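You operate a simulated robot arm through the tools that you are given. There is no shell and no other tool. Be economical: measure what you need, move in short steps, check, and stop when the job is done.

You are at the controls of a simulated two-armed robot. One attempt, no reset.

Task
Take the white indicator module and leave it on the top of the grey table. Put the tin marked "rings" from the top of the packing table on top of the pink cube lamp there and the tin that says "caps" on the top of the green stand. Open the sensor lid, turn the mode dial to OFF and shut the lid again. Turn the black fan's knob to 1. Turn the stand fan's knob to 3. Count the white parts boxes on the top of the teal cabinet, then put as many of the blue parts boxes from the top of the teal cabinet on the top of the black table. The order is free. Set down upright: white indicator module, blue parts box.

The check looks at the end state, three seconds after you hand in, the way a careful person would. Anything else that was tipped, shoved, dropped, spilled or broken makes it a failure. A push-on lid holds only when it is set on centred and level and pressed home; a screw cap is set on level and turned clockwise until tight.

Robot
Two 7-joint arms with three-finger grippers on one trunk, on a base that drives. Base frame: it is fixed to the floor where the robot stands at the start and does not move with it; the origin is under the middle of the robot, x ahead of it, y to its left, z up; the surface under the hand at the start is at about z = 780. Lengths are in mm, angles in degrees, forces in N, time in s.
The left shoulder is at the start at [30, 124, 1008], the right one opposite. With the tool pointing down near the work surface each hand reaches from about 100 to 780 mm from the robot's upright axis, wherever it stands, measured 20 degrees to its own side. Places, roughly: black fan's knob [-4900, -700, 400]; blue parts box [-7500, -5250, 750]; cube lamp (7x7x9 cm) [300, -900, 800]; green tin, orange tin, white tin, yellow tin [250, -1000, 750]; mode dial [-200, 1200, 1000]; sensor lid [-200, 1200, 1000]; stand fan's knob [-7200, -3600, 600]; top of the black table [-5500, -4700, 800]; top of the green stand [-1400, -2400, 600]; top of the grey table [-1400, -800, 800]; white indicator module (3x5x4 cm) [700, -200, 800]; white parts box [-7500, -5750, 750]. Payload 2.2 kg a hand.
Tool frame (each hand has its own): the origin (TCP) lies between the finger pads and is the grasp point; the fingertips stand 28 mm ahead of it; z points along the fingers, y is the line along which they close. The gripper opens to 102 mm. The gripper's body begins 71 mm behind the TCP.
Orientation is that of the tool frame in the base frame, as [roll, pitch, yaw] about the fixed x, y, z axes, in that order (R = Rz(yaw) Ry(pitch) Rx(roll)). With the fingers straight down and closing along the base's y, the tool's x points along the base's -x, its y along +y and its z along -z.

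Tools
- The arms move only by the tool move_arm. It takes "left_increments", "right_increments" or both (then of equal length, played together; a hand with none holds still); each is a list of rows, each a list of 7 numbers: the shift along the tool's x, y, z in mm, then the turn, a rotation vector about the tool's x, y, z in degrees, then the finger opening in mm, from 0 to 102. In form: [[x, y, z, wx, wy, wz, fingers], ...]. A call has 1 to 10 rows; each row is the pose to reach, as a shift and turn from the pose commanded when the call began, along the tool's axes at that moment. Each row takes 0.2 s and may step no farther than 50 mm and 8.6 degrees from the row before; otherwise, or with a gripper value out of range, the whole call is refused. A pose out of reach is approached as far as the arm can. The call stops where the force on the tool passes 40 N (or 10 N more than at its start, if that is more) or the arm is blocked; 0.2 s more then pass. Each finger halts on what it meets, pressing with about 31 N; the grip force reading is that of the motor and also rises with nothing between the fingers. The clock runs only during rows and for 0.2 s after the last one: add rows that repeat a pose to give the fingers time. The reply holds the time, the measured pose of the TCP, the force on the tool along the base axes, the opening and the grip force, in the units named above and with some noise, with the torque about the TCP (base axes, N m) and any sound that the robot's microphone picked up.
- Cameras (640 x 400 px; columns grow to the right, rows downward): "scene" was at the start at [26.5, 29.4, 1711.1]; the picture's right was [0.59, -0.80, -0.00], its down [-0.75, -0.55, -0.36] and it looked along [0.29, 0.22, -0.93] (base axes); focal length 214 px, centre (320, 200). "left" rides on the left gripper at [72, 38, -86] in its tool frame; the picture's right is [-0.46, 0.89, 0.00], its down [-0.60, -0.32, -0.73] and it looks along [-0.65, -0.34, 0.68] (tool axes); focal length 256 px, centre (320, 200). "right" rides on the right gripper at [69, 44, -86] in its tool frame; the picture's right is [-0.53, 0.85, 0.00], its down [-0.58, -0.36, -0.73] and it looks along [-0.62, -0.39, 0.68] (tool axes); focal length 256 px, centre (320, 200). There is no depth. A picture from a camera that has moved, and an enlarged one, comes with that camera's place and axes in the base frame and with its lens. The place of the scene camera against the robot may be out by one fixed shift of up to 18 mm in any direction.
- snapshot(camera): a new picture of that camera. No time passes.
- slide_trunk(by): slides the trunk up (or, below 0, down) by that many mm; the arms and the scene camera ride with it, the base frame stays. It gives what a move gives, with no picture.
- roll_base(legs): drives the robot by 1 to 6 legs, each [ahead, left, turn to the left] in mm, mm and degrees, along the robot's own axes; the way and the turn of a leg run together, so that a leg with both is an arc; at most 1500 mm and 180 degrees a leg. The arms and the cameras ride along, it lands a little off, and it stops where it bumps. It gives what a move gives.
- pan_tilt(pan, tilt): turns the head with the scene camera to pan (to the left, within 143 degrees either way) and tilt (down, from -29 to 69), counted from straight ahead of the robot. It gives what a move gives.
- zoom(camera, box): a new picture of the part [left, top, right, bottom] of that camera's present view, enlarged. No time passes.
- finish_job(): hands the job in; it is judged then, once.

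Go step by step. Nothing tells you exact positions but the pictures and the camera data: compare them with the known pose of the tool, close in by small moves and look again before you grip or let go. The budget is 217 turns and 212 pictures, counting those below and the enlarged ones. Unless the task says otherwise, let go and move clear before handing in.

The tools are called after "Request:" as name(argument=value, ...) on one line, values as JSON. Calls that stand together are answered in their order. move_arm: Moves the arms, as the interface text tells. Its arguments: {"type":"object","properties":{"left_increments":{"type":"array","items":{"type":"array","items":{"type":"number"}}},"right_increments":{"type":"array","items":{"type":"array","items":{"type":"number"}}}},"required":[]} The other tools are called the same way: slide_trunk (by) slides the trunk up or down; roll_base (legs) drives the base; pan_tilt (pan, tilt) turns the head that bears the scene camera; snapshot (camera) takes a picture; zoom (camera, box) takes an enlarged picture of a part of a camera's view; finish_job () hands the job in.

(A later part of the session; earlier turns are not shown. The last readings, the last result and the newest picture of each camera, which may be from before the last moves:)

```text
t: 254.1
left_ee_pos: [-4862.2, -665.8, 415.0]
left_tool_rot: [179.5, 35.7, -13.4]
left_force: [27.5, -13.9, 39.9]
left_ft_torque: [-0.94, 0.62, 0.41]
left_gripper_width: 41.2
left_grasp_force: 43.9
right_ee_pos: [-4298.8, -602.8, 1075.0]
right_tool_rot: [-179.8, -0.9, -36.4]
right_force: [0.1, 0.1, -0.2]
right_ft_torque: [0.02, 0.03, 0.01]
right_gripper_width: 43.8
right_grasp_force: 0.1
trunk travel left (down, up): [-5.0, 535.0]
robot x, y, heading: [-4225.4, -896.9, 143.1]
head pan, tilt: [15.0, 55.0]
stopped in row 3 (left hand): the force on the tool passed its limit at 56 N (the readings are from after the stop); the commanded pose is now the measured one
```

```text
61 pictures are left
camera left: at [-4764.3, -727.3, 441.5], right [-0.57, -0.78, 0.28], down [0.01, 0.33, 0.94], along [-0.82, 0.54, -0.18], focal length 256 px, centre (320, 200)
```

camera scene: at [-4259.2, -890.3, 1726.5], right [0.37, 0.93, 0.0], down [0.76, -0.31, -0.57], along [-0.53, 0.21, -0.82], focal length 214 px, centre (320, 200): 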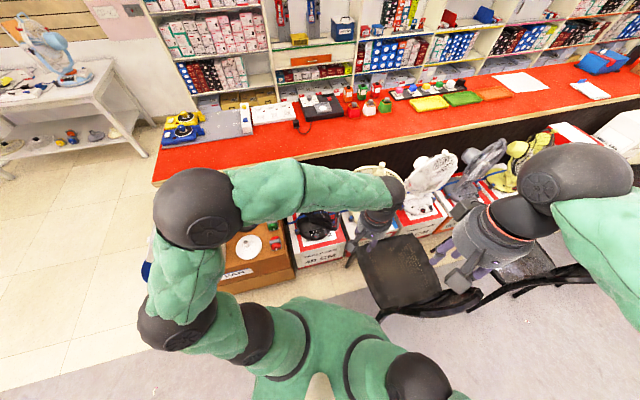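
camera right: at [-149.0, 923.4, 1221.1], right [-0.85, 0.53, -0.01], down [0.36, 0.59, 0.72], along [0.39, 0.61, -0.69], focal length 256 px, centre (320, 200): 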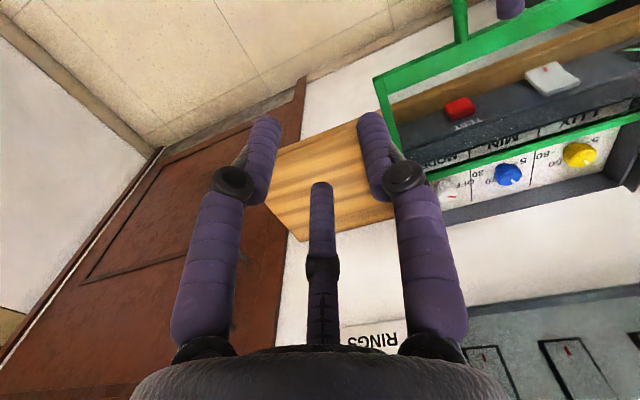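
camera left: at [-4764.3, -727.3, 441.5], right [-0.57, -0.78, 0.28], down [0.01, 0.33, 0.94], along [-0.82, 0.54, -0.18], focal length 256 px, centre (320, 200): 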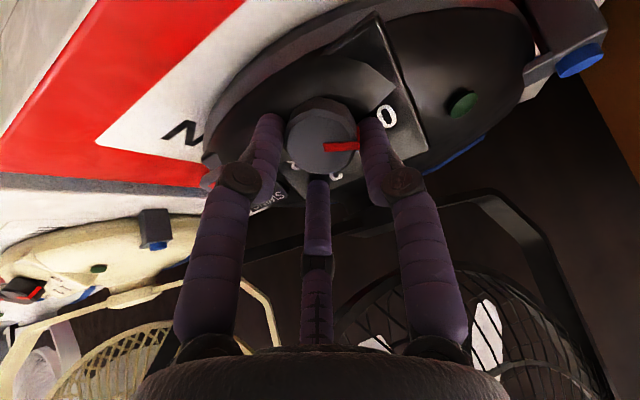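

The fingers already straddle the knob rim. I ease back 3 mm, grip and test a small clockwise twist.

Request:
move_arm(left_increments=[[0, 0, -3, 0, 0, 0, 42], [0, 0, -3, 0, 0, 0, 34], [0, 0, -3, 0, 0, 0, 25], [0, 0, -3, 0, 0, 0, 25]])

Request:
snapshot(camera="left")

```text
t: 255.1
left_ee_pos: [-4862.1, -664.9, 414.1]
left_tool_rot: [179.7, 35.6, -13.2]
left_force: [5.9, -7.9, 22.3]
left_ft_torque: [-0.43, 0.65, 0.21]
left_gripper_width: 40.6
left_grasp_force: 44.9
right_ee_pos: [-4300.4, -600.8, 1074.5]
right_tool_rot: [-179.7, -0.9, -36.4]
right_force: [0.0, 0.1, -0.2]
right_ft_torque: [0.05, 0.0, 0.01]
right_gripper_width: 44.0
right_grasp_force: 0.0
trunk travel left (down, up): [-5.0, 535.0]
robot x, y, heading: [-4230.4, -899.5, 143.0]
head pan, tilt: [15.0, 55.0]
```

```text
60 pictures are left
camera left: at [-4764.4, -727.1, 441.9], right [-0.57, -0.78, 0.28], down [0.01, 0.33, 0.94], along [-0.82, 0.54, -0.18], focal length 256 px, centre (320, 200)
```

left: 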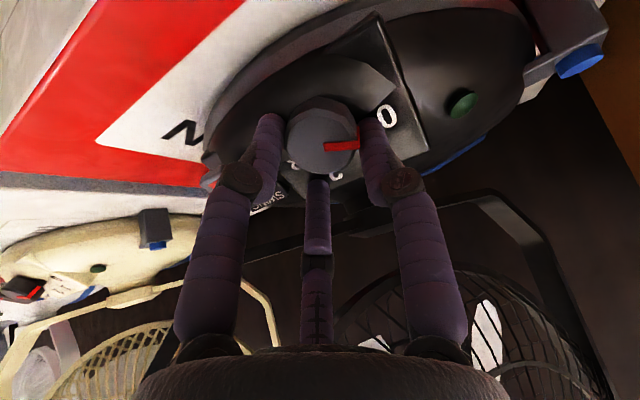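

Request:
move_arm(left_increments=[[0, 0, 0, 0, 0, 8, 25], [0, 0, 0, 0, 0, 16, 25], [0, 0, 0, 0, 0, 24, 25], [0, 0, 0, 0, 0, 32, 25]])

Request:
zoom(camera="left", box=[200, 50, 440, 210])

```text
t: 255.6
left_ee_pos: [-4860.9, -663.9, 413.1]
left_tool_rot: [173.8, 35.0, -23.5]
left_force: [11.3, -6.6, 15.6]
left_ft_torque: [-0.41, 0.25, 0.31]
left_gripper_width: 40.7
left_grasp_force: 45.5
right_ee_pos: [-4301.1, -600.7, 1074.0]
right_tool_rot: [-179.6, -0.9, -36.4]
right_force: [0.8, -0.4, 0.0]
right_ft_torque: [-0.02, 0.01, 0.03]
right_gripper_width: 44.0
right_grasp_force: 0.1
trunk travel left (down, up): [-5.0, 535.0]
robot x, y, heading: [-4227.5, -898.1, 142.9]
head pan, tilt: [15.0, 55.0]
stopped in row 2 (left hand): the force on the tool passed its limit at 41 N (the readings are from after the stop); the commanded pose is now the measured one
```

```text
2.50 times, centred on (320, 130) of left
camera zoom: at [-4770.1, -734.9, 445.0], right [-0.65, -0.68, 0.34], down [0.07, 0.4, 0.91], along [-0.76, 0.62, -0.21], focal length 640 px, centre (320, 375)
```

zoom: 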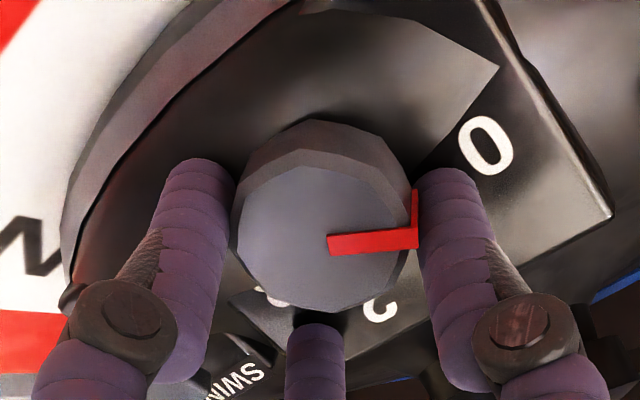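

Request:
move_arm(left_increments=[[0, 0, -3, 0, 0, 0, 25], [0, 0, -5, 0, 0, 6, 25], [0, 0, -5, 0, 0, 12, 25], [0, 0, -5, 0, 0, 18, 25], [0, 0, -5, 0, 0, 24, 25], [0, 0, -5, 0, 0, 30, 25]])

Request:
zoom(camera="left", box=[200, 50, 440, 210])

```text
t: 257.0
left_ee_pos: [-4852.3, -663.1, 410.7]
left_tool_rot: [156.4, 26.5, -57.5]
left_force: [4.7, 27.5, -28.0]
left_ft_torque: [-0.34, 0.18, 0.86]
left_gripper_width: 40.6
left_grasp_force: 44.8
right_ee_pos: [-4303.9, -598.8, 1072.3]
right_tool_rot: [-179.7, -1.2, -36.5]
right_force: [-0.9, -0.8, -0.3]
right_ft_torque: [0.01, -0.01, -0.02]
right_gripper_width: 43.6
right_grasp_force: 0.1
trunk travel left (down, up): [-5.0, 535.0]
robot x, y, heading: [-4224.6, -894.4, 143.1]
head pan, tilt: [15.0, 55.0]
```

```text
2.50 times, centred on (320, 130) of left
camera zoom: at [-4796.7, -753.0, 463.1], right [-0.82, -0.22, 0.52], down [0.33, 0.56, 0.76], along [-0.46, 0.8, -0.39], focal length 640 px, centre (320, 375)
```

zoom: 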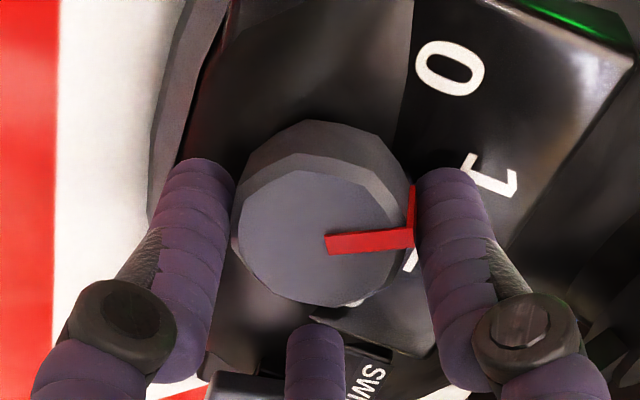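

The pointer now lines up with 1. I release, back off and verify.

Request:
move_arm(left_increments=[[0, 0, 0, 0, 0, 0, 46], [0, 0, -4, 0, 0, 0, 54], [0, 0, -25, 0, 0, 0, 56], [0, 0, -65, 0, 0, 0, 56]])

Request:
zoom(camera="left", box=[220, 30, 440, 200])

```text
t: 258.0
left_ee_pos: [-4821.0, -674.4, 470.3]
left_tool_rot: [156.0, 26.8, -57.4]
left_force: [1.0, -1.1, -0.5]
left_ft_torque: [0.01, 0.07, -0.02]
left_gripper_width: 56.0
left_grasp_force: 0.1
right_ee_pos: [-4302.1, -600.0, 1074.7]
right_tool_rot: [-179.7, -1.0, -36.3]
right_force: [0.1, 0.3, -0.4]
right_ft_torque: [-0.01, 0.03, -0.01]
right_gripper_width: 44.1
right_grasp_force: 0.2
trunk travel left (down, up): [-5.0, 535.0]
robot x, y, heading: [-4223.1, -894.6, 143.1]
head pan, tilt: [15.0, 55.0]
```

```text
2.35 times, centred on (330, 115) of left
camera zoom: at [-4763.3, -764.4, 521.4], right [-0.82, -0.22, 0.53], down [0.33, 0.57, 0.75], along [-0.47, 0.79, -0.39], focal length 602 px, centre (296, 400)
```

zoom: 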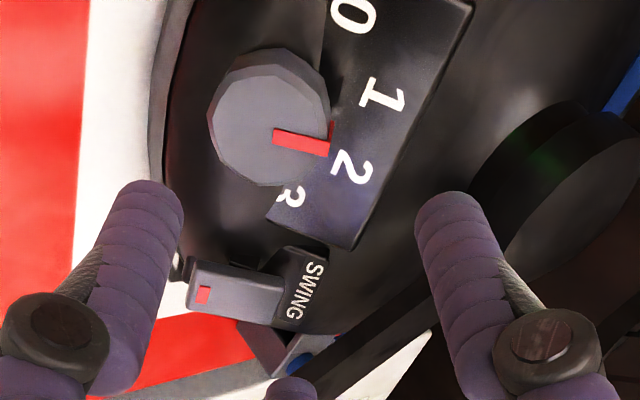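

The pointer ended about 17° past 1 after release. I regrip and turn it back by that amount.

Request:
move_arm(left_increments=[[0, 0, 30, 0, 0, 0, 52], [0, 0, 50, 0, 0, 0, 50], [0, 0, 58, 0, 0, 0, 50], [0, 0, 60, 0, 0, 0, 44], [0, 0, 60, 0, 0, 0, 38], [0, 0, 60, 0, 0, 0, 34]])

Request:
zoom(camera="left", box=[200, 50, 440, 210])

```text
t: 259.4
left_ee_pos: [-4852.1, -664.7, 415.8]
left_tool_rot: [156.3, 26.6, -57.1]
left_force: [15.8, 0.0, -9.1]
left_ft_torque: [0.03, -0.37, 0.2]
left_gripper_width: 45.2
left_grasp_force: 8.7
right_ee_pos: [-4302.4, -599.3, 1073.8]
right_tool_rot: [-179.7, -1.2, -36.4]
right_force: [0.1, 0.0, 0.5]
right_ft_torque: [-0.02, -0.01, 0.02]
right_gripper_width: 44.1
right_grasp_force: 0.0
trunk travel left (down, up): [-5.0, 535.0]
robot x, y, heading: [-4225.6, -893.9, 142.8]
head pan, tilt: [15.0, 55.0]
```

```text
2.50 times, centred on (320, 130) of left
camera zoom: at [-4794.3, -754.9, 468.3], right [-0.82, -0.22, 0.53], down [0.33, 0.57, 0.76], along [-0.47, 0.79, -0.39], focal length 640 px, centre (320, 375)
```

zoom: 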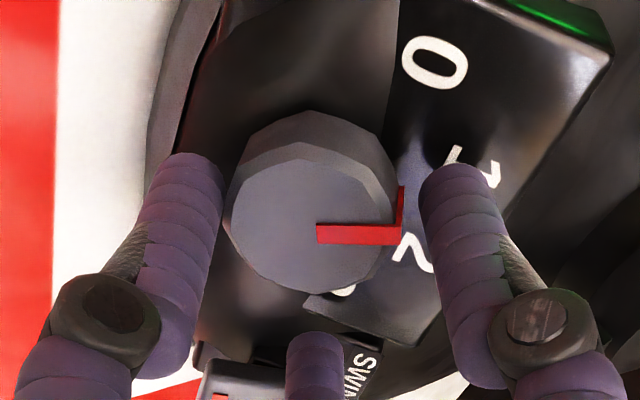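

Request:
move_arm(left_increments=[[0, 0, 0, 0, 0, 0, 34], [0, 0, 0, 0, 0, 0, 25], [0, 0, 0, 0, 0, -6, 25], [0, 0, 0, 0, 0, -12, 25], [0, 0, 0, 0, 0, -12, 36], [0, 0, -1, 0, 0, -12, 48], [0, 0, -5, 0, 0, -12, 56], [0, 0, -35, 0, 0, -12, 58], [0, 0, -70, 0, 0, -12, 58]])

Request:
zoom(camera="left", box=[220, 30, 440, 200])

```text
t: 261.4
left_ee_pos: [-4815.1, -674.7, 476.9]
left_tool_rot: [162.3, 31.2, -44.5]
left_force: [0.5, 0.2, -0.5]
left_ft_torque: [0.0, 0.05, 0.0]
left_gripper_width: 58.3
left_grasp_force: 0.0
right_ee_pos: [-4301.8, -600.3, 1074.9]
right_tool_rot: [-179.7, -1.0, -36.5]
right_force: [0.6, 0.3, -0.5]
right_ft_torque: [0.0, -0.02, 0.0]
right_gripper_width: 43.6
right_grasp_force: 0.0
trunk travel left (down, up): [-5.0, 535.0]
robot x, y, heading: [-4224.5, -898.9, 142.9]
head pan, tilt: [15.0, 55.0]
```

```text
2.35 times, centred on (330, 115) of left
camera zoom: at [-4743.3, -758.8, 518.9], right [-0.77, -0.42, 0.47], down [0.22, 0.52, 0.83], along [-0.59, 0.74, -0.31], focal length 602 px, centre (296, 400)
```

zoom: 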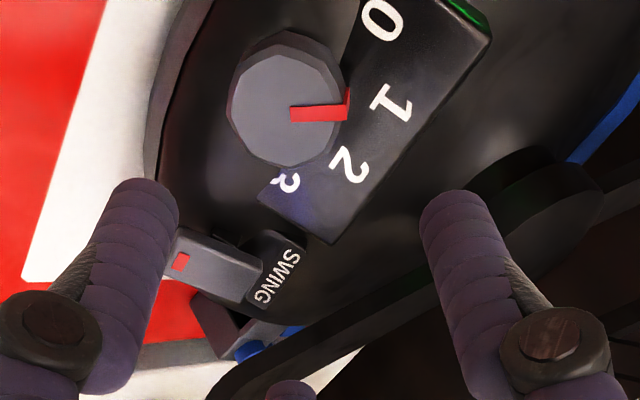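

Request:
move_arm(left_increments=[[0, 0, 35, 0, 0, 0, 54], [0, 0, 60, 0, 0, 0, 52], [0, 0, 66, 0, 0, 0, 50], [0, 0, 66, 0, 0, 0, 42], [0, 0, 66, 0, 0, 0, 34], [0, 0, 66, 0, 0, 0, 25], [0, 0, 66, 0, 0, 0, 25]])

Request:
zoom(camera="left", box=[200, 50, 440, 210])

```text
t: 263.0
left_ee_pos: [-4851.6, -664.7, 420.1]
left_tool_rot: [162.5, 30.9, -44.4]
left_force: [14.7, 2.3, -8.5]
left_ft_torque: [0.35, 0.12, -0.01]
left_gripper_width: 40.5
left_grasp_force: 45.0
right_ee_pos: [-4302.1, -599.8, 1073.1]
right_tool_rot: [-179.7, -1.0, -36.4]
right_force: [0.0, 0.0, -0.6]
right_ft_torque: [0.02, -0.01, 0.0]
right_gripper_width: 44.0
right_grasp_force: 0.1
trunk travel left (down, up): [-5.0, 535.0]
robot x, y, heading: [-4228.7, -898.7, 143.2]
head pan, tilt: [15.0, 55.0]
```

```text
2.50 times, centred on (320, 130) of left
camera zoom: at [-4779.7, -749.4, 462.1], right [-0.78, -0.42, 0.47], down [0.22, 0.52, 0.83], along [-0.59, 0.74, -0.31], focal length 640 px, centre (320, 375)
```

zoom: 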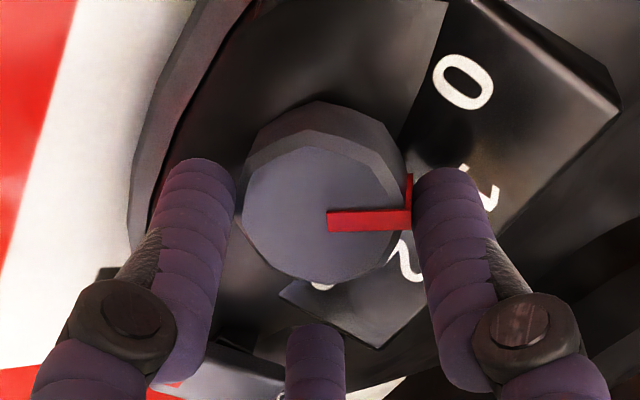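

Request:
move_arm(left_increments=[[0, 0, 0, 0, 0, 4, 25], [0, 0, 0, 0, 0, 8, 25], [0, 0, 0, 0, 0, 12, 25], [0, 0, 0, 0, 0, 12, 25], [0, 0, 0, 0, 0, 12, 41], [0, 0, 0, 0, 0, 12, 44], [0, 0, 0, 0, 0, 12, 50], [0, 0, -5, 0, 0, 12, 56], [0, 0, -35, 0, 0, 12, 58], [0, 0, -70, 0, 0, 12, 58]])

Request:
zoom(camera="left", box=[220, 30, 440, 200])

```text
t: 265.2
left_ee_pos: [-4814.2, -672.8, 482.7]
left_tool_rot: [156.1, 26.8, -57.3]
left_force: [0.6, -0.8, -0.3]
left_ft_torque: [0.01, 0.05, -0.01]
left_gripper_width: 58.2
left_grasp_force: 0.1
right_ee_pos: [-4301.8, -601.0, 1073.6]
right_tool_rot: [-179.7, -1.0, -36.4]
right_force: [0.1, 0.0, -0.1]
right_ft_torque: [0.03, 0.03, -0.02]
right_gripper_width: 44.1
right_grasp_force: 0.1
trunk travel left (down, up): [-5.0, 535.0]
robot x, y, heading: [-4229.1, -895.2, 143.0]
head pan, tilt: [15.0, 55.0]
```

```text
2.35 times, centred on (330, 115) of left
camera zoom: at [-4756.7, -762.4, 533.0], right [-0.82, -0.23, 0.53], down [0.33, 0.57, 0.75], along [-0.47, 0.79, -0.39], focal length 602 px, centre (296, 400)
```

zoom: 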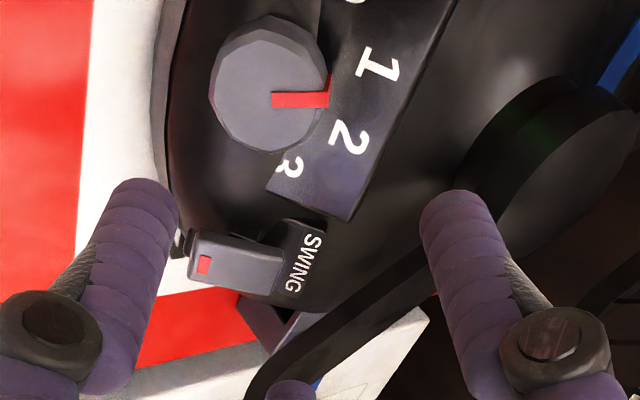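

The pointer is now at 1 (within about 3°). I withdraw and bring the left hand upright.

Request:
move_arm(left_increments=[[0, 0, -40, 0, 0, -8, 58], [0, 0, -80, 0, 0, -16, 58], [0, 0, -120, 0, 0, -24, 58], [0, 0, -160, 0, 0, -32, 58], [0, 0, -200, 0, 0, -38, 58]])

Request:
move_arm(left_increments=[[0, 0, 0, 0, 8, 0, 58], [0, 0, -30, 0, 16, 0, 58], [0, 0, -60, 0, 24, 0, 58], [20, 0, -90, 0, 32, 0, 58], [40, 0, -120, 0, 35, 0, 58]])

Request:
slide_trunk(by=245)

Request:
pan_tilt(pan=70, tilt=28)

Request:
snapshot(camera="scene")

```text
t: 266.4
left_ee_pos: [-4698.7, -701.8, 640.6]
left_tool_rot: [179.5, 35.4, -13.6]
left_force: [0.5, -0.9, -0.5]
left_ft_torque: [0.02, -0.02, 0.0]
left_gripper_width: 58.1
left_grasp_force: 0.0
right_ee_pos: [-4302.2, -599.7, 1074.5]
right_tool_rot: [-179.7, -1.1, -36.3]
right_force: [0.0, -0.4, 0.9]
right_ft_torque: [-0.01, -0.01, 0.03]
right_gripper_width: 43.7
right_grasp_force: 0.2
trunk travel left (down, up): [-5.0, 535.0]
robot x, y, heading: [-4229.7, -894.2, 143.0]
head pan, tilt: [15.0, 55.0]
```

```text
t: 267.6
left_ee_pos: [-4598.4, -725.7, 718.4]
left_tool_rot: [179.8, 0.3, -13.4]
left_force: [0.5, 0.0, 0.2]
left_ft_torque: [0.0, -0.02, 0.0]
left_gripper_width: 58.4
left_grasp_force: 0.1
right_ee_pos: [-4302.8, -600.8, 1073.9]
right_tool_rot: [-179.7, -1.1, -36.4]
right_force: [0.3, -0.9, 0.2]
right_ft_torque: [0.02, -0.03, 0.02]
right_gripper_width: 43.9
right_grasp_force: 0.1
trunk travel left (down, up): [-5.0, 535.0]
robot x, y, heading: [-4228.2, -901.9, 142.8]
head pan, tilt: [15.0, 55.0]
```

```text
t: 270.1
left_ee_pos: [-4599.0, -724.3, 962.5]
left_tool_rot: [179.6, 0.2, -13.3]
left_force: [0.6, -0.6, 0.3]
left_ft_torque: [-0.03, -0.02, -0.01]
left_gripper_width: 58.0
left_grasp_force: 0.0
right_ee_pos: [-4302.3, -599.9, 1318.2]
right_tool_rot: [-179.6, -1.0, -36.4]
right_force: [1.4, -0.4, 0.5]
right_ft_torque: [0.05, 0.03, 0.0]
right_gripper_width: 44.0
right_grasp_force: 0.1
trunk travel left (down, up): [-250.0, 290.0]
robot x, y, heading: [-4227.2, -895.6, 142.8]
head pan, tilt: [15.0, 55.0]
```

```text
t: 271.4
left_ee_pos: [-4599.5, -725.8, 963.6]
left_tool_rot: [179.6, 0.3, -13.3]
left_force: [-0.5, -0.9, -0.2]
left_ft_torque: [0.03, -0.01, -0.02]
left_gripper_width: 57.9
left_grasp_force: 0.1
right_ee_pos: [-4302.2, -599.6, 1318.6]
right_tool_rot: [-179.7, -0.9, -36.4]
right_force: [-0.8, -0.2, 0.0]
right_ft_torque: [0.0, 0.0, 0.01]
right_gripper_width: 44.0
right_grasp_force: 0.0
trunk travel left (down, up): [-250.0, 290.0]
robot x, y, heading: [-4229.5, -897.9, 142.8]
head pan, tilt: [70.0, 28.0]
```

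```text
52 pictures are left
camera scene: at [-4267.9, -967.2, 1765.7], right [-0.54, 0.84, 0.0], down [0.39, 0.26, -0.88], along [-0.74, -0.48, -0.47], focal length 214 px, centre (320, 200)
```

scene: 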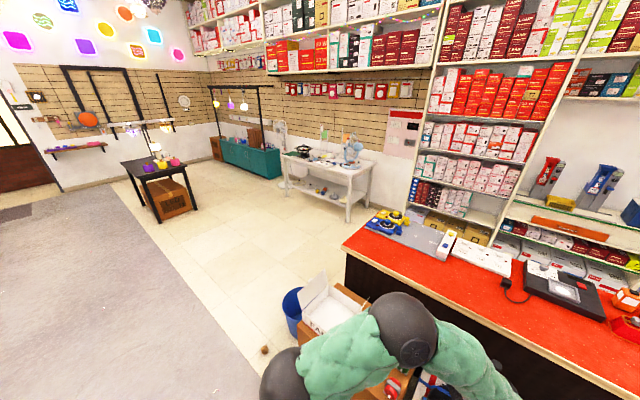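

Next the stand fan (white pedestal between teal cabinet and workbench). I drive there around the bucket.

Request:
roll_base(legs=[[0, 0, 107], [1400, 0, 0], [0, 0, -46], [1400, 0, 0]])

Request:
pan_tilt(pan=10, tilt=28)

Request:
snapshot(camera="scene")

```text
t: 275.2
left_ee_pos: [-4420.8, -1257.2, 963.4]
left_tool_rot: [179.6, 0.3, 72.8]
left_force: [-0.1, -0.6, -0.1]
left_ft_torque: [0.03, -0.01, 0.0]
left_gripper_width: 57.9
left_grasp_force: 0.2
right_ee_pos: [-4525.9, -952.8, 1319.6]
right_tool_rot: [-179.7, -1.1, 49.8]
right_force: [1.1, 1.1, -0.1]
right_ft_torque: [0.0, 0.02, 0.01]
right_gripper_width: 43.9
right_grasp_force: 0.1
trunk travel left (down, up): [-250.0, 290.0]
robot x, y, heading: [-4228.8, -896.6, -130.8]
head pan, tilt: [70.0, 28.0]
stopped in leg 1: the robot was blocked; the commanded pose is now the measured one
```

```text
t: 276.5
left_ee_pos: [-4421.9, -1256.2, 964.1]
left_tool_rot: [179.7, 0.3, 72.9]
left_force: [0.1, 0.2, -0.3]
left_ft_torque: [-0.02, 0.03, -0.02]
left_gripper_width: 57.9
left_grasp_force: 0.0
right_ee_pos: [-4527.3, -951.8, 1318.5]
right_tool_rot: [-179.6, -1.0, 49.8]
right_force: [0.0, 0.9, -0.7]
right_ft_torque: [0.0, -0.02, -0.02]
right_gripper_width: 44.4
right_grasp_force: 0.1
trunk travel left (down, up): [-250.0, 290.0]
robot x, y, heading: [-4228.3, -894.7, -130.9]
head pan, tilt: [10.0, 28.0]
```

```text
51 pictures are left
camera scene: at [-4242.5, -955.4, 1765.7], right [-0.86, 0.51, 0.0], down [0.24, 0.4, -0.88], along [-0.45, -0.76, -0.47], focal length 214 px, centre (320, 200)
```

scene: 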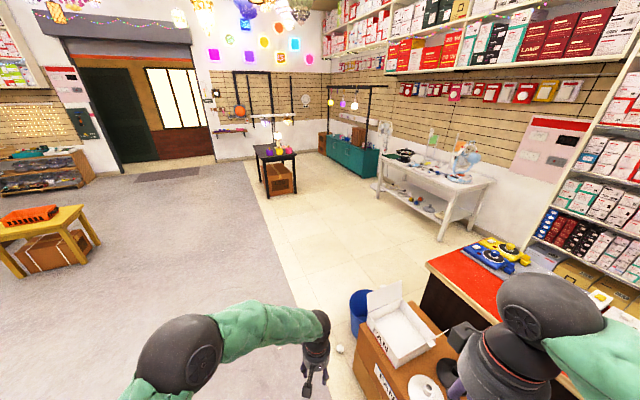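

Turning was blocked. I look behind on the right for the contact.

Request:
pan_tilt(pan=-120, tilt=55)

Request:
snapshot(camera="scene")

```text
t: 278.6
left_ee_pos: [-4422.4, -1256.4, 963.2]
left_tool_rot: [179.6, 0.2, 73.0]
left_force: [0.0, -0.2, -0.2]
left_ft_torque: [-0.03, -0.01, -0.05]
left_gripper_width: 58.2
left_grasp_force: 0.0
right_ee_pos: [-4527.3, -952.3, 1319.0]
right_tool_rot: [-179.6, -1.0, 49.7]
right_force: [0.2, -0.2, 0.2]
right_ft_torque: [0.0, -0.03, 0.0]
right_gripper_width: 43.8
right_grasp_force: 0.0
trunk travel left (down, up): [-250.0, 290.0]
robot x, y, heading: [-4228.4, -894.4, -130.7]
head pan, tilt: [-120.0, 55.0]
```

```text
50 pictures are left
camera scene: at [-4219.7, -808.9, 1726.5], right [0.94, 0.33, 0.0], down [0.27, -0.77, -0.57], along [-0.19, 0.54, -0.82], focal length 214 px, centre (320, 200)
```

scene: 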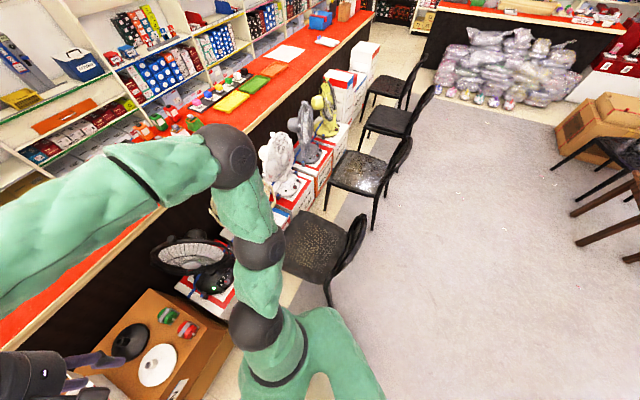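

The rear corner of the base is near the chair leg; nothing fell. I move off to the left first, then continue.

Request:
roll_base(legs=[[0, 500, 0], [0, 0, 25], [1100, 0, 0], [0, 0, -50], [1500, 0, 0], [300, 0, 0]])

Request:
pan_tilt(pan=0, tilt=30)

Request:
snapshot(camera="scene")

```text
t: 298.8
left_ee_pos: [-6134.7, -3252.9, 963.6]
left_tool_rot: [179.5, 0.3, 47.6]
left_force: [-0.7, -0.1, 0.6]
left_ft_torque: [0.02, -0.03, 0.01]
left_gripper_width: 58.2
left_grasp_force: 0.0
right_ee_pos: [-6099.7, -2932.4, 1318.1]
right_tool_rot: [-179.7, -1.1, 24.6]
right_force: [-1.0, 0.3, 0.1]
right_ft_torque: [-0.01, -0.01, 0.04]
right_gripper_width: 43.9
right_grasp_force: 0.1
trunk travel left (down, up): [-250.0, 290.0]
robot x, y, heading: [-5800.8, -3009.5, -156.1]
head pan, tilt: [-120.0, 55.0]
```

```text
t: 300.8
left_ee_pos: [-6134.2, -3252.7, 964.6]
left_tool_rot: [179.7, 0.2, 47.7]
left_force: [-0.2, 0.4, -0.6]
left_ft_torque: [-0.01, -0.01, -0.01]
left_gripper_width: 57.8
left_grasp_force: 0.0
right_ee_pos: [-6098.8, -2932.1, 1319.4]
right_tool_rot: [-179.7, -1.0, 24.6]
right_force: [-0.7, -0.6, 0.1]
right_ft_torque: [0.0, 0.0, -0.01]
right_gripper_width: 44.0
right_grasp_force: 0.1
trunk travel left (down, up): [-250.0, 290.0]
robot x, y, heading: [-5803.6, -3010.6, -156.0]
head pan, tilt: [0.0, 30.0]
```

```text
49 pictures are left
camera scene: at [-5847.3, -3038.0, 1762.5], right [-0.41, 0.91, 0.0], down [0.46, 0.2, -0.87], along [-0.79, -0.35, -0.5], focal length 214 px, centre (320, 200)
```

scene: 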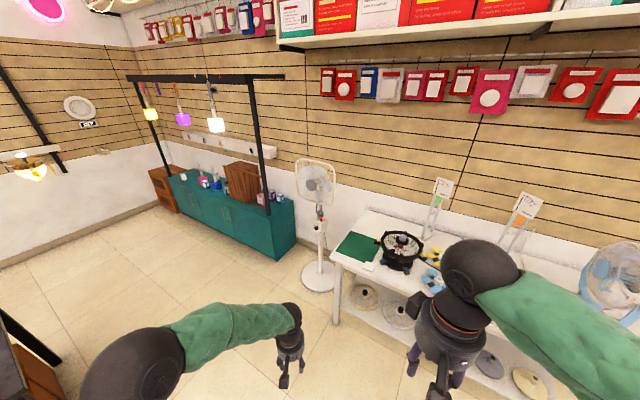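

Request:
zoom(camera="scene", box=[280, 150, 360, 300])

Request:
zoom(camera="scene", box=[150, 150, 310, 250])

```text
2.67 times, centred on (320, 225) of scene
camera zoom: at [-5847.3, -3038.0, 1762.5], right [-0.41, 0.91, 0.0], down [0.46, 0.2, -0.87], along [-0.79, -0.35, -0.5], focal length 572 px, centre (320, 133)
```

zoom: 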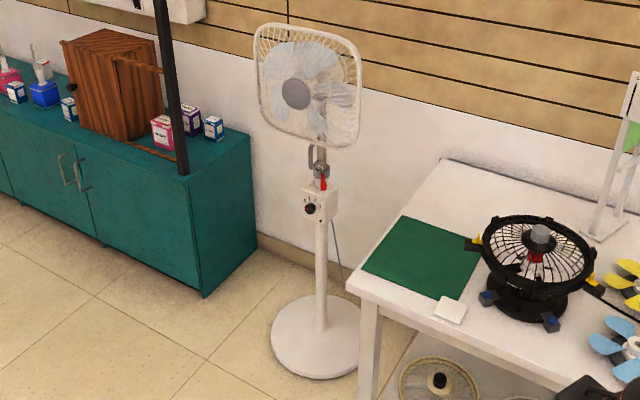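

```text
4.00 times, centred on (230, 200) of scene
camera zoom: at [-5847.3, -3038.0, 1762.5], right [-0.41, 0.91, 0.0], down [0.46, 0.2, -0.87], along [-0.79, -0.35, -0.5], focal length 858 px, centre (680, 200)
```

zoom: 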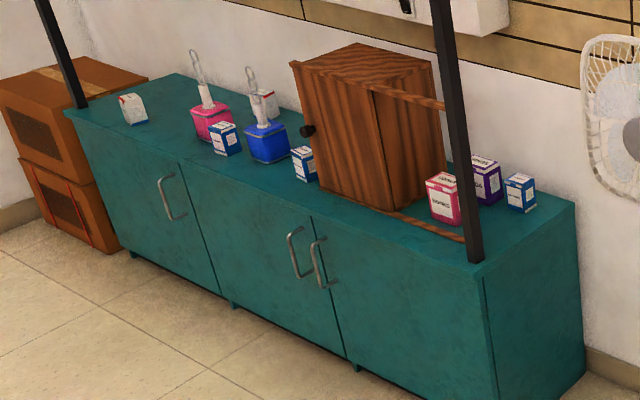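

The stand fan's knob is on the front of its pole at about (-7165, -3650, 640). I approach from the southeast so the bench corner stays clear.

Request:
roll_base(legs=[[905, 375, 0], [0, 0, -39]])

Request:
slide_trunk(by=-245)

Request:
pan_tilt(pan=5, tilt=40)

Request:
snapshot(camera="scene")

```text
t: 307.8
left_ee_pos: [-6877.7, -3709.3, 963.7]
left_tool_rot: [179.7, 0.2, 8.0]
left_force: [0.8, -0.2, 0.4]
left_ft_torque: [0.03, -0.02, 0.0]
left_gripper_width: 58.3
left_grasp_force: 0.1
right_ee_pos: [-6647.0, -3484.4, 1318.7]
right_tool_rot: [-179.7, -1.0, -15.1]
right_force: [-0.9, 1.0, 0.6]
right_ft_torque: [-0.03, 0.01, 0.02]
right_gripper_width: 44.0
right_grasp_force: 0.0
trunk travel left (down, up): [-250.0, 290.0]
robot x, y, heading: [-6469.0, -3732.6, 164.3]
head pan, tilt: [0.0, 30.0]
```

```text
t: 310.3
left_ee_pos: [-6877.8, -3709.3, 718.1]
left_tool_rot: [179.6, 0.3, 8.1]
left_force: [-0.5, -0.7, -0.2]
left_ft_torque: [0.0, -0.01, 0.0]
left_gripper_width: 58.0
left_grasp_force: 0.1
right_ee_pos: [-6647.1, -3484.1, 1073.6]
right_tool_rot: [-179.7, -1.0, -15.1]
right_force: [-0.2, -0.9, 0.1]
right_ft_torque: [0.01, 0.01, 0.02]
right_gripper_width: 44.0
right_grasp_force: 0.1
trunk travel left (down, up): [-5.0, 535.0]
robot x, y, heading: [-6468.3, -3731.1, 164.7]
head pan, tilt: [0.0, 30.0]
```

```text
t: 311.1
left_ee_pos: [-6877.9, -3708.9, 719.7]
left_tool_rot: [179.7, 0.3, 8.0]
left_force: [0.2, -0.2, -0.1]
left_ft_torque: [0.02, -0.02, 0.0]
left_gripper_width: 57.8
left_grasp_force: 0.0
right_ee_pos: [-6647.6, -3484.6, 1074.6]
right_tool_rot: [-179.7, -1.0, -15.0]
right_force: [-0.1, -0.3, 0.1]
right_ft_torque: [0.0, 0.01, 0.04]
right_gripper_width: 43.9
right_grasp_force: 0.2
trunk travel left (down, up): [-5.0, 535.0]
robot x, y, heading: [-6471.7, -3731.6, 164.4]
head pan, tilt: [5.0, 40.0]
```

```text
46 pictures are left
camera scene: at [-6512.4, -3728.7, 1502.3], right [0.18, 0.98, 0.0], down [0.63, -0.12, -0.77], along [-0.75, 0.14, -0.64], focal length 214 px, centre (320, 200)
```

scene: 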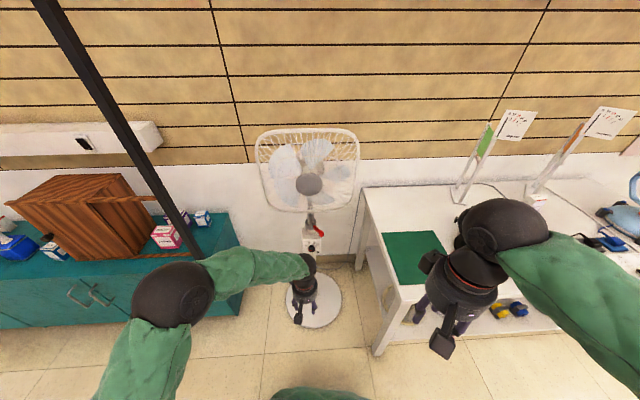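

Request:
zoom(camera="scene", box=[285, 215, 345, 265])

```text
8.00 times, centred on (315, 240) of scene
camera zoom: at [-6512.4, -3728.7, 1502.3], right [0.18, 0.98, 0.0], down [0.63, -0.12, -0.77], along [-0.75, 0.14, -0.64], focal length 1716 px, centre (360, -120)
```

zoom: 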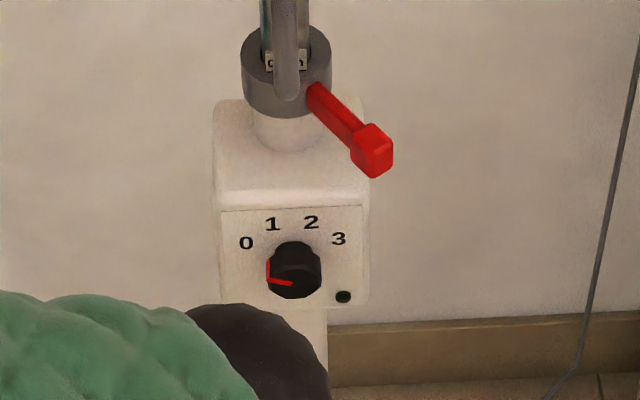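

The knob points at 0 and 3 is about 135° clockwise; its axis is horizontal, facing +x. I turn the left hand horizontal in front of it.

Request:
move_arm(left_increments=[[-17, -8, 7, 0, -8.5, 0, 64], [-34, -16, 15, 0, -17, 0, 64], [-51, -24, 22, 0, -25.5, 0, 64], [-68, -32, 30, 0, -34, 0, 64], [-86, -41, 37, 0, -42.5, 0, 64], [-103, -49, 45, 0, -51, 0, 64], [-120, -57, 52, 0, -59.5, 0, 64], [-137, -65, 60, 0, -68, 0, 64], [-154, -73, 67, 0, -76.5, 0, 64], [-172, -82, 75, 0, -85, 0, 64]])

Request:
move_arm(left_increments=[[0, 0, 0, 4, -2.5, 0, 64], [0, 0, 0, 8, -5, 0, 64]])

Request:
snapshot(camera="left")

```text
t: 313.2
left_ee_pos: [-7062.9, -3654.1, 645.3]
left_tool_rot: [175.4, 85.5, 3.5]
left_force: [-0.2, -0.2, 0.1]
left_ft_torque: [0.02, -0.02, 0.0]
left_gripper_width: 64.1
left_grasp_force: 0.1
right_ee_pos: [-6647.4, -3484.7, 1072.8]
right_tool_rot: [-179.7, -1.1, -15.0]
right_force: [-0.2, 0.3, -0.8]
right_ft_torque: [-0.02, -0.03, -0.03]
right_gripper_width: 44.0
right_grasp_force: 0.0
trunk travel left (down, up): [-5.0, 535.0]
robot x, y, heading: [-6467.8, -3731.9, 164.4]
head pan, tilt: [5.0, 40.0]
```

```text
t: 313.9
left_ee_pos: [-7061.5, -3653.5, 644.3]
left_tool_rot: [19.1, 89.7, -161.0]
left_force: [0.3, 0.4, 0.5]
left_ft_torque: [0.0, 0.01, -0.01]
left_gripper_width: 64.0
left_grasp_force: 0.0
right_ee_pos: [-6647.5, -3484.2, 1073.2]
right_tool_rot: [-179.7, -1.1, -15.0]
right_force: [0.3, -0.6, -1.1]
right_ft_torque: [-0.01, 0.01, 0.0]
right_gripper_width: 43.9
right_grasp_force: 0.1
trunk travel left (down, up): [-5.0, 535.0]
robot x, y, heading: [-6470.1, -3732.7, 164.6]
head pan, tilt: [5.0, 40.0]
```

```text
44 pictures are left
camera left: at [-6976.0, -3691.3, 571.3], right [0.0, -0.88, 0.47], down [0.73, 0.32, 0.6], along [-0.68, 0.34, 0.65], focal length 256 px, centre (320, 200)
```

left: 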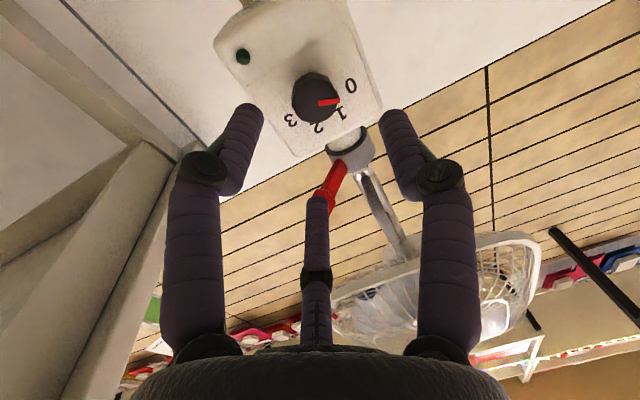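

Knob is right on the tool axis, about 90 mm ahead. I pre-rotate the wrist counter-clockwise, so the full turn fits in one grip.

Request:
move_arm(left_increments=[[0, 0, 0, 0, 0, -8, 60], [0, 0, 0, 0, 0, -16, 56], [0, 0, 0, 0, 0, -24, 52], [0, 0, 0, 0, 0, -32, 48], [0, 0, 0, 0, 0, -40, 48], [0, 0, 0, 0, 0, -48, 48], [0, 0, 0, 0, 0, -56, 48], [0, 0, 0, 0, 0, -64, 48], [0, 0, 20, 0, 0, -64, 48], [0, 0, 40, 0, 0, -64, 48]])

Request:
snapshot(camera="left")

```text
t: 316.1
left_ee_pos: [-7149.9, -3526.9, 802.4]
left_tool_rot: [-101.2, 35.1, 86.5]
left_force: [0.3, 0.1, 0.5]
left_ft_torque: [-0.01, 0.0, 0.03]
left_gripper_width: 48.1
left_grasp_force: 0.1
left hand out of reach, approached as far as the arm can: row 3, 4, 5, 6, 7, 8, 9, 10
right_ee_pos: [-6647.4, -3484.6, 1073.6]
right_tool_rot: [-179.7, -1.0, -14.9]
right_force: [0.7, 0.3, -0.4]
right_ft_torque: [0.01, 0.01, 0.01]
right_gripper_width: 44.1
right_grasp_force: 0.1
trunk travel left (down, up): [-5.0, 535.0]
robot x, y, heading: [-6464.8, -3733.2, 164.5]
head pan, tilt: [5.0, 40.0]
```

```text
43 pictures are left
camera left: at [-7055.9, -3485.6, 743.3], right [0.12, -0.89, -0.44], down [0.64, -0.27, 0.72], along [-0.76, -0.37, 0.54], focal length 256 px, centre (320, 200)
```

left: 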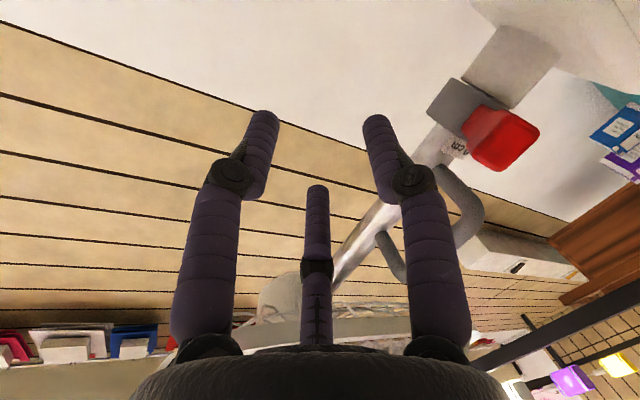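

The wrist ran out of range and the arm drifted aside without touching anything. I retrace the same path back.

Request:
move_arm(left_increments=[[0, 0, -20, 0, 0, 0, 48], [0, 0, -40, 0, 0, 0, 48], [0, 0, -40, 0, 0, 8, 48], [0, 0, -40, 0, 0, 16, 48], [0, 0, -40, 0, 0, 24, 48], [0, 0, -40, 0, 0, 32, 48], [0, 0, -40, 0, 0, 40, 48], [0, 0, -40, 0, 0, 48, 48], [0, 0, -40, 0, 0, 56, 48], [0, 0, -40, 0, 0, 64, 48]])

Request:
snapshot(camera="left")

```text
t: 318.2
left_ee_pos: [-7116.8, -3540.4, 812.7]
left_tool_rot: [133.2, 76.6, -44.4]
left_force: [-0.7, 0.0, -0.4]
left_ft_torque: [-0.01, 0.02, -0.02]
left_gripper_width: 48.2
left_grasp_force: 0.0
left hand out of reach, approached as far as the arm can: row 1, 2
right_ee_pos: [-6647.0, -3483.8, 1074.5]
right_tool_rot: [-179.7, -1.0, -15.0]
right_force: [-0.4, 1.0, 1.1]
right_ft_torque: [0.08, -0.03, 0.01]
right_gripper_width: 44.2
right_grasp_force: 0.0
trunk travel left (down, up): [-5.0, 535.0]
robot x, y, heading: [-6467.7, -3734.8, 164.5]
head pan, tilt: [5.0, 40.0]
```

```text
42 pictures are left
camera left: at [-7019.3, -3585.5, 762.2], right [-0.05, -0.8, 0.6], down [0.61, 0.45, 0.65], along [-0.79, 0.4, 0.46], focal length 256 px, centre (320, 200)
```

left: 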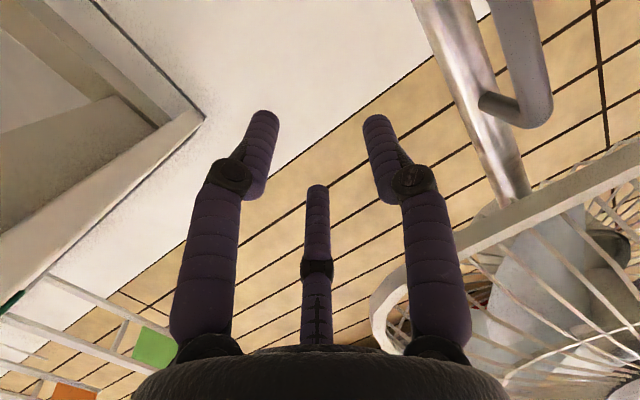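

Request:
move_arm(left_increments=[[0, 0, -45, 0, 0, 0, 60], [0, 0, -90, 0, 0, 0, 60], [45, 20, -95, 1, -3, -3, 60], [90, 40, -100, 2, -6, -6, 60], [135, 60, -100, 3, -9, -10, 60], [175, 78, -100, 3, -9, -10, 60], [190, 84, -90, 3, -9, -10, 60]])

Request:
snapshot(camera="left")

```text
t: 319.9
left_ee_pos: [-6995.2, -3651.0, 656.1]
left_tool_rot: [-116.0, 89.1, 63.4]
left_force: [0.6, -0.2, 0.1]
left_ft_torque: [-0.01, 0.0, -0.01]
left_gripper_width: 60.1
left_grasp_force: 0.0
right_ee_pos: [-6647.9, -3485.0, 1074.5]
right_tool_rot: [-179.7, -1.0, -14.9]
right_force: [0.8, 1.0, -0.5]
right_ft_torque: [0.0, 0.02, 0.0]
right_gripper_width: 44.2
right_grasp_force: 0.1
trunk travel left (down, up): [-5.0, 535.0]
robot x, y, heading: [-6469.0, -3731.6, 164.1]
head pan, tilt: [5.0, 40.0]
```

```text
41 pictures are left
camera left: at [-6908.6, -3689.4, 583.4], right [-0.01, -0.89, 0.45], down [0.73, 0.3, 0.61], along [-0.68, 0.34, 0.65], focal length 256 px, centre (320, 200)
```

left: 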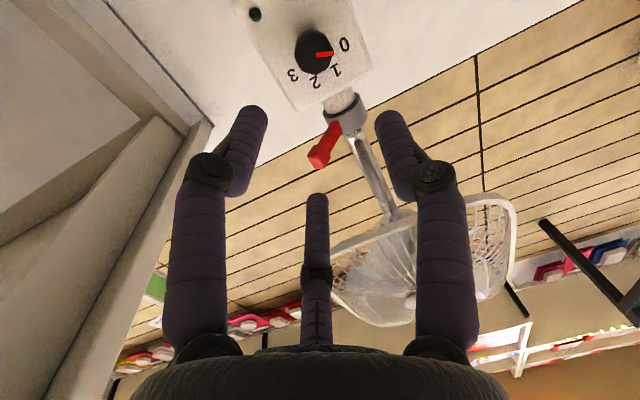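

Orientation is restored. I test in free space how far the wrist turns clockwise.

Request:
move_arm(left_increments=[[0, 0, 0, 0, 0, 8, 60], [0, 0, 0, 0, 0, 16, 60], [0, 0, 0, 0, 0, 24, 60], [0, 0, 0, 0, 0, 32, 60], [0, 0, 0, 0, 0, 40, 60], [0, 0, 0, 0, 0, 48, 60], [0, 0, 0, 0, 0, 56, 60], [0, 0, 0, 0, 0, 64, 60], [0, 0, 0, 0, 0, 72, 60], [0, 0, 0, 0, 0, 80, 60]])

Request:
move_arm(left_increments=[[0, 0, 0, 0, 0, 8, 60], [0, 0, 0, 0, 0, 16, 60], [0, 0, 0, 0, 0, 24, 60], [0, 0, 0, 0, 0, 32, 60], [0, 0, 0, 0, 0, 40, 60], [0, 0, 0, 0, 0, 48, 60], [0, 0, 0, 0, 0, 56, 60]])

```text
t: 322.1
left_ee_pos: [-6996.9, -3650.5, 655.1]
left_tool_rot: [90.3, 10.5, -90.4]
left_force: [-0.2, -0.4, 0.0]
left_ft_torque: [-0.03, -0.01, -0.03]
left_gripper_width: 60.0
left_grasp_force: 0.0
right_ee_pos: [-6647.5, -3484.1, 1073.9]
right_tool_rot: [-179.7, -1.0, -15.1]
right_force: [0.1, 0.0, 0.3]
right_ft_torque: [0.02, -0.01, -0.01]
right_gripper_width: 43.9
right_grasp_force: 0.1
trunk travel left (down, up): [-5.0, 535.0]
robot x, y, heading: [-6466.5, -3735.3, 164.4]
head pan, tilt: [5.0, 40.0]
```

```text
t: 323.6
left_ee_pos: [-6995.6, -3650.4, 655.1]
left_tool_rot: [90.4, -45.5, -90.9]
left_force: [-0.7, 0.0, 0.1]
left_ft_torque: [0.01, 0.03, 0.05]
left_gripper_width: 60.1
left_grasp_force: 0.1
right_ee_pos: [-6648.3, -3485.4, 1074.4]
right_tool_rot: [-179.6, -1.0, -15.1]
right_force: [0.6, -0.7, 0.2]
right_ft_torque: [0.01, 0.0, -0.03]
right_gripper_width: 43.9
right_grasp_force: 0.0
trunk travel left (down, up): [-5.0, 535.0]
robot x, y, heading: [-6468.6, -3730.2, 164.4]
head pan, tilt: [5.0, 40.0]
```

A full 136° clockwise is reachable, so I return and then approach the knob.

Request:
move_arm(left_increments=[[0, 0, 0, 0, 0, -8.5, 60], [0, 0, 0, 0, 0, -17, 60], [0, 0, 0, 0, 0, -25.5, 60], [0, 0, 0, 0, 0, -34, 60], [0, 0, 0, 0, 0, -42.5, 60], [0, 0, 0, 0, 0, -51, 60], [0, 0, 0, 0, 0, -59.5, 60], [0, 0, 0, 0, 0, -68, 60], [0, 0, 0, 0, 0, -76.5, 60], [0, 0, 0, 0, 0, -85, 60]])

Request:
move_arm(left_increments=[[0, 0, 0, 0, 0, -8.5, 50], [0, 0, 0, 0, 0, -17, 50], [0, 0, 0, 0, 0, -25.5, 50], [0, 0, 0, 0, 0, -34, 50], [0, 0, 0, 0, 0, -42.5, 50], [0, 0, 0, 0, 0, -51, 50]])

Request:
move_arm(left_increments=[[6, 0, 30, 0, 0, 0, 50], [12, 0, 60, 0, 0, 0, 50], [12, 0, 90, 0, 0, 0, 50]])

Request:
snapshot(camera="left")

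```text
t: 325.9
left_ee_pos: [-6993.8, -3649.2, 657.0]
left_tool_rot: [90.5, 39.8, -90.2]
left_force: [0.0, -0.1, -0.6]
left_ft_torque: [0.03, -0.03, 0.02]
left_gripper_width: 60.0
left_grasp_force: 0.0
right_ee_pos: [-6646.8, -3484.6, 1073.4]
right_tool_rot: [-179.8, -1.0, -15.0]
right_force: [1.0, -1.2, 0.0]
right_ft_torque: [0.01, -0.02, -0.02]
right_gripper_width: 43.7
right_grasp_force: 0.1
trunk travel left (down, up): [-5.0, 535.0]
robot x, y, heading: [-6467.4, -3730.7, 164.6]
head pan, tilt: [5.0, 40.0]
```

```text
t: 327.2
left_ee_pos: [-6995.8, -3650.3, 656.9]
left_tool_rot: [-114.9, 89.1, 64.6]
left_force: [0.4, -0.1, 0.3]
left_ft_torque: [0.02, 0.01, 0.01]
left_gripper_width: 50.0
left_grasp_force: 0.1
right_ee_pos: [-6648.1, -3483.8, 1073.4]
right_tool_rot: [-179.6, -1.1, -15.0]
right_force: [0.9, -0.4, -0.8]
right_ft_torque: [-0.02, -0.01, 0.01]
right_gripper_width: 43.9
right_grasp_force: 0.0
trunk travel left (down, up): [-5.0, 535.0]
robot x, y, heading: [-6467.4, -3736.3, 164.2]
head pan, tilt: [5.0, 40.0]
```

```text
t: 328.1
left_ee_pos: [-7085.0, -3648.4, 643.9]
left_tool_rot: [-126.7, 89.2, 52.7]
left_force: [-0.7, 0.2, -0.5]
left_ft_torque: [-0.02, 0.01, -0.04]
left_gripper_width: 50.0
left_grasp_force: 0.0
right_ee_pos: [-6647.1, -3484.6, 1073.1]
right_tool_rot: [-179.8, -1.0, -15.0]
right_force: [0.3, -0.1, 0.1]
right_ft_torque: [0.01, 0.04, 0.02]
right_gripper_width: 43.9
right_grasp_force: 0.0
trunk travel left (down, up): [-5.0, 535.0]
robot x, y, heading: [-6470.8, -3731.5, 164.3]
head pan, tilt: [5.0, 40.0]
```

```text
40 pictures are left
camera left: at [-6999.3, -3687.0, 571.5], right [-0.01, -0.89, 0.46], down [0.73, 0.3, 0.61], along [-0.68, 0.34, 0.65], focal length 256 px, centre (320, 200)
```

left: 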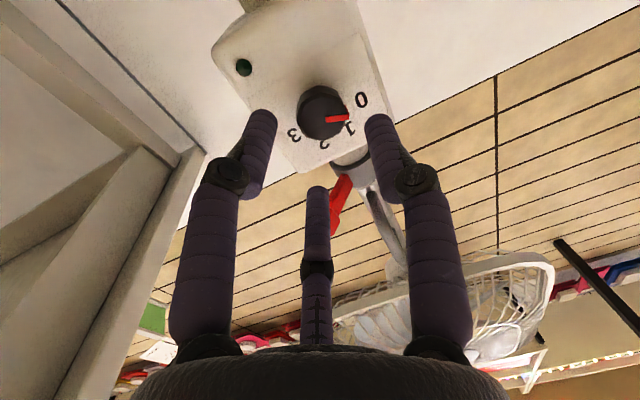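

Request:
move_arm(left_increments=[[0, 0, 20, 0, 0, 0, 48], [0, 0, 35, 0, 0, 0, 46], [0, 0, 43, 0, 0, 0, 46], [0, 0, 47, 0, 0, 0, 46], [0, 0, 47, 0, 0, 0, 36], [0, 0, 47, 0, 0, 0, 26], [0, 0, 47, 0, 0, 0, 20], [0, 0, 47, 0, 0, 0, 20]])

Request:
zoom(camera="left", box=[200, 50, 440, 210])

```text
t: 329.9
left_ee_pos: [-7132.4, -3647.2, 647.2]
left_tool_rot: [-97.0, 89.4, 82.4]
left_force: [-2.4, 8.3, 13.0]
left_ft_torque: [-0.07, 0.42, -0.84]
left_gripper_width: 35.5
left_grasp_force: 44.9
right_ee_pos: [-6647.0, -3483.8, 1074.6]
right_tool_rot: [-179.8, -1.0, -14.9]
right_force: [0.0, 0.4, 0.1]
right_ft_torque: [-0.01, 0.03, -0.01]
right_gripper_width: 44.1
right_grasp_force: 0.0
trunk travel left (down, up): [-5.0, 535.0]
robot x, y, heading: [-6471.2, -3734.1, 164.6]
head pan, tilt: [5.0, 40.0]
```

```text
2.50 times, centred on (320, 130) of left
camera zoom: at [-7048.0, -3684.6, 573.4], right [-0.01, -0.89, 0.45], down [0.73, 0.3, 0.61], along [-0.68, 0.34, 0.65], focal length 640 px, centre (320, 375)
```

zoom: 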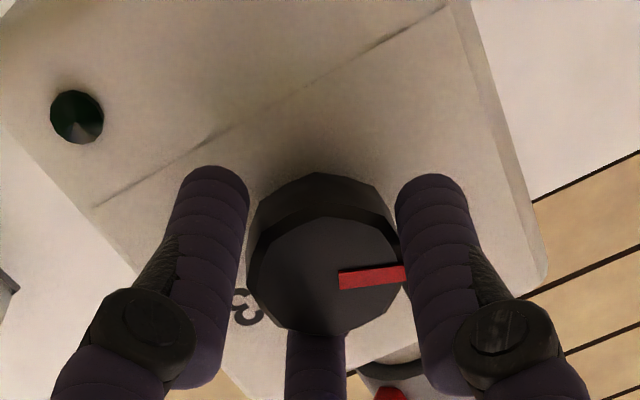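

Request:
move_arm(left_increments=[[0, -0.6, 0, 0, 0, 8, 20], [0.2, -1.1, 0, 0, 0, 16, 20], [0.3, -1.6, 0, 0, 0, 24, 20], [0.6, -2.1, 0, 0, 0, 32, 20], [0.9, -2.6, 0, 0, 0, 40, 20], [1.3, -3, 0, 0, 0, 48, 20], [1.8, -3.3, 0, 0, 0, 56, 20], [2.2, -3.6, 0, 0, 0, 64, 20], [2.8, -3.8, 0, 0, 0, 72, 20], [3.3, -3.9, 0, 0, 0, 80, 20]])

Request:
zoom(camera="left", box=[200, 50, 440, 210])

```text
t: 332.1
left_ee_pos: [-7132.7, -3646.5, 647.0]
left_tool_rot: [89.6, 10.7, -90.4]
left_force: [-0.8, -12.6, 34.5]
left_ft_torque: [0.07, 1.15, -0.25]
left_gripper_width: 32.9
left_grasp_force: 45.3
right_ee_pos: [-6644.5, -3485.0, 1073.6]
right_tool_rot: [-179.7, -0.9, -15.1]
right_force: [0.2, 0.6, 0.6]
right_ft_torque: [0.01, -0.01, -0.01]
right_gripper_width: 44.0
right_grasp_force: 0.1
trunk travel left (down, up): [-5.0, 535.0]
robot x, y, heading: [-6469.2, -3733.5, 164.7]
head pan, tilt: [5.0, 40.0]
```

```text
2.50 times, centred on (320, 130) of left
camera zoom: at [-7046.5, -3725.1, 670.2], right [0.01, 0.29, 0.96], down [0.73, 0.65, -0.21], along [-0.68, 0.7, -0.21], focal length 640 px, centre (320, 375)
```

zoom: 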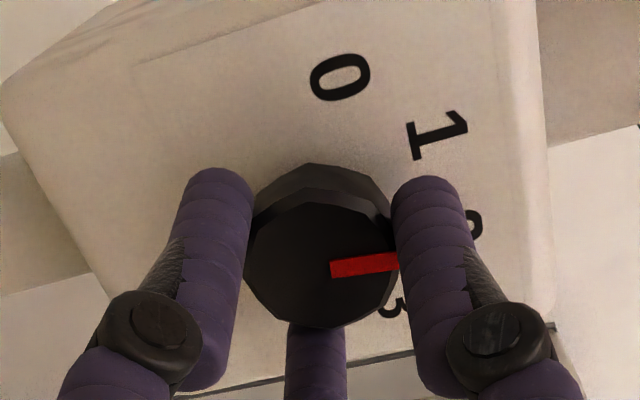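

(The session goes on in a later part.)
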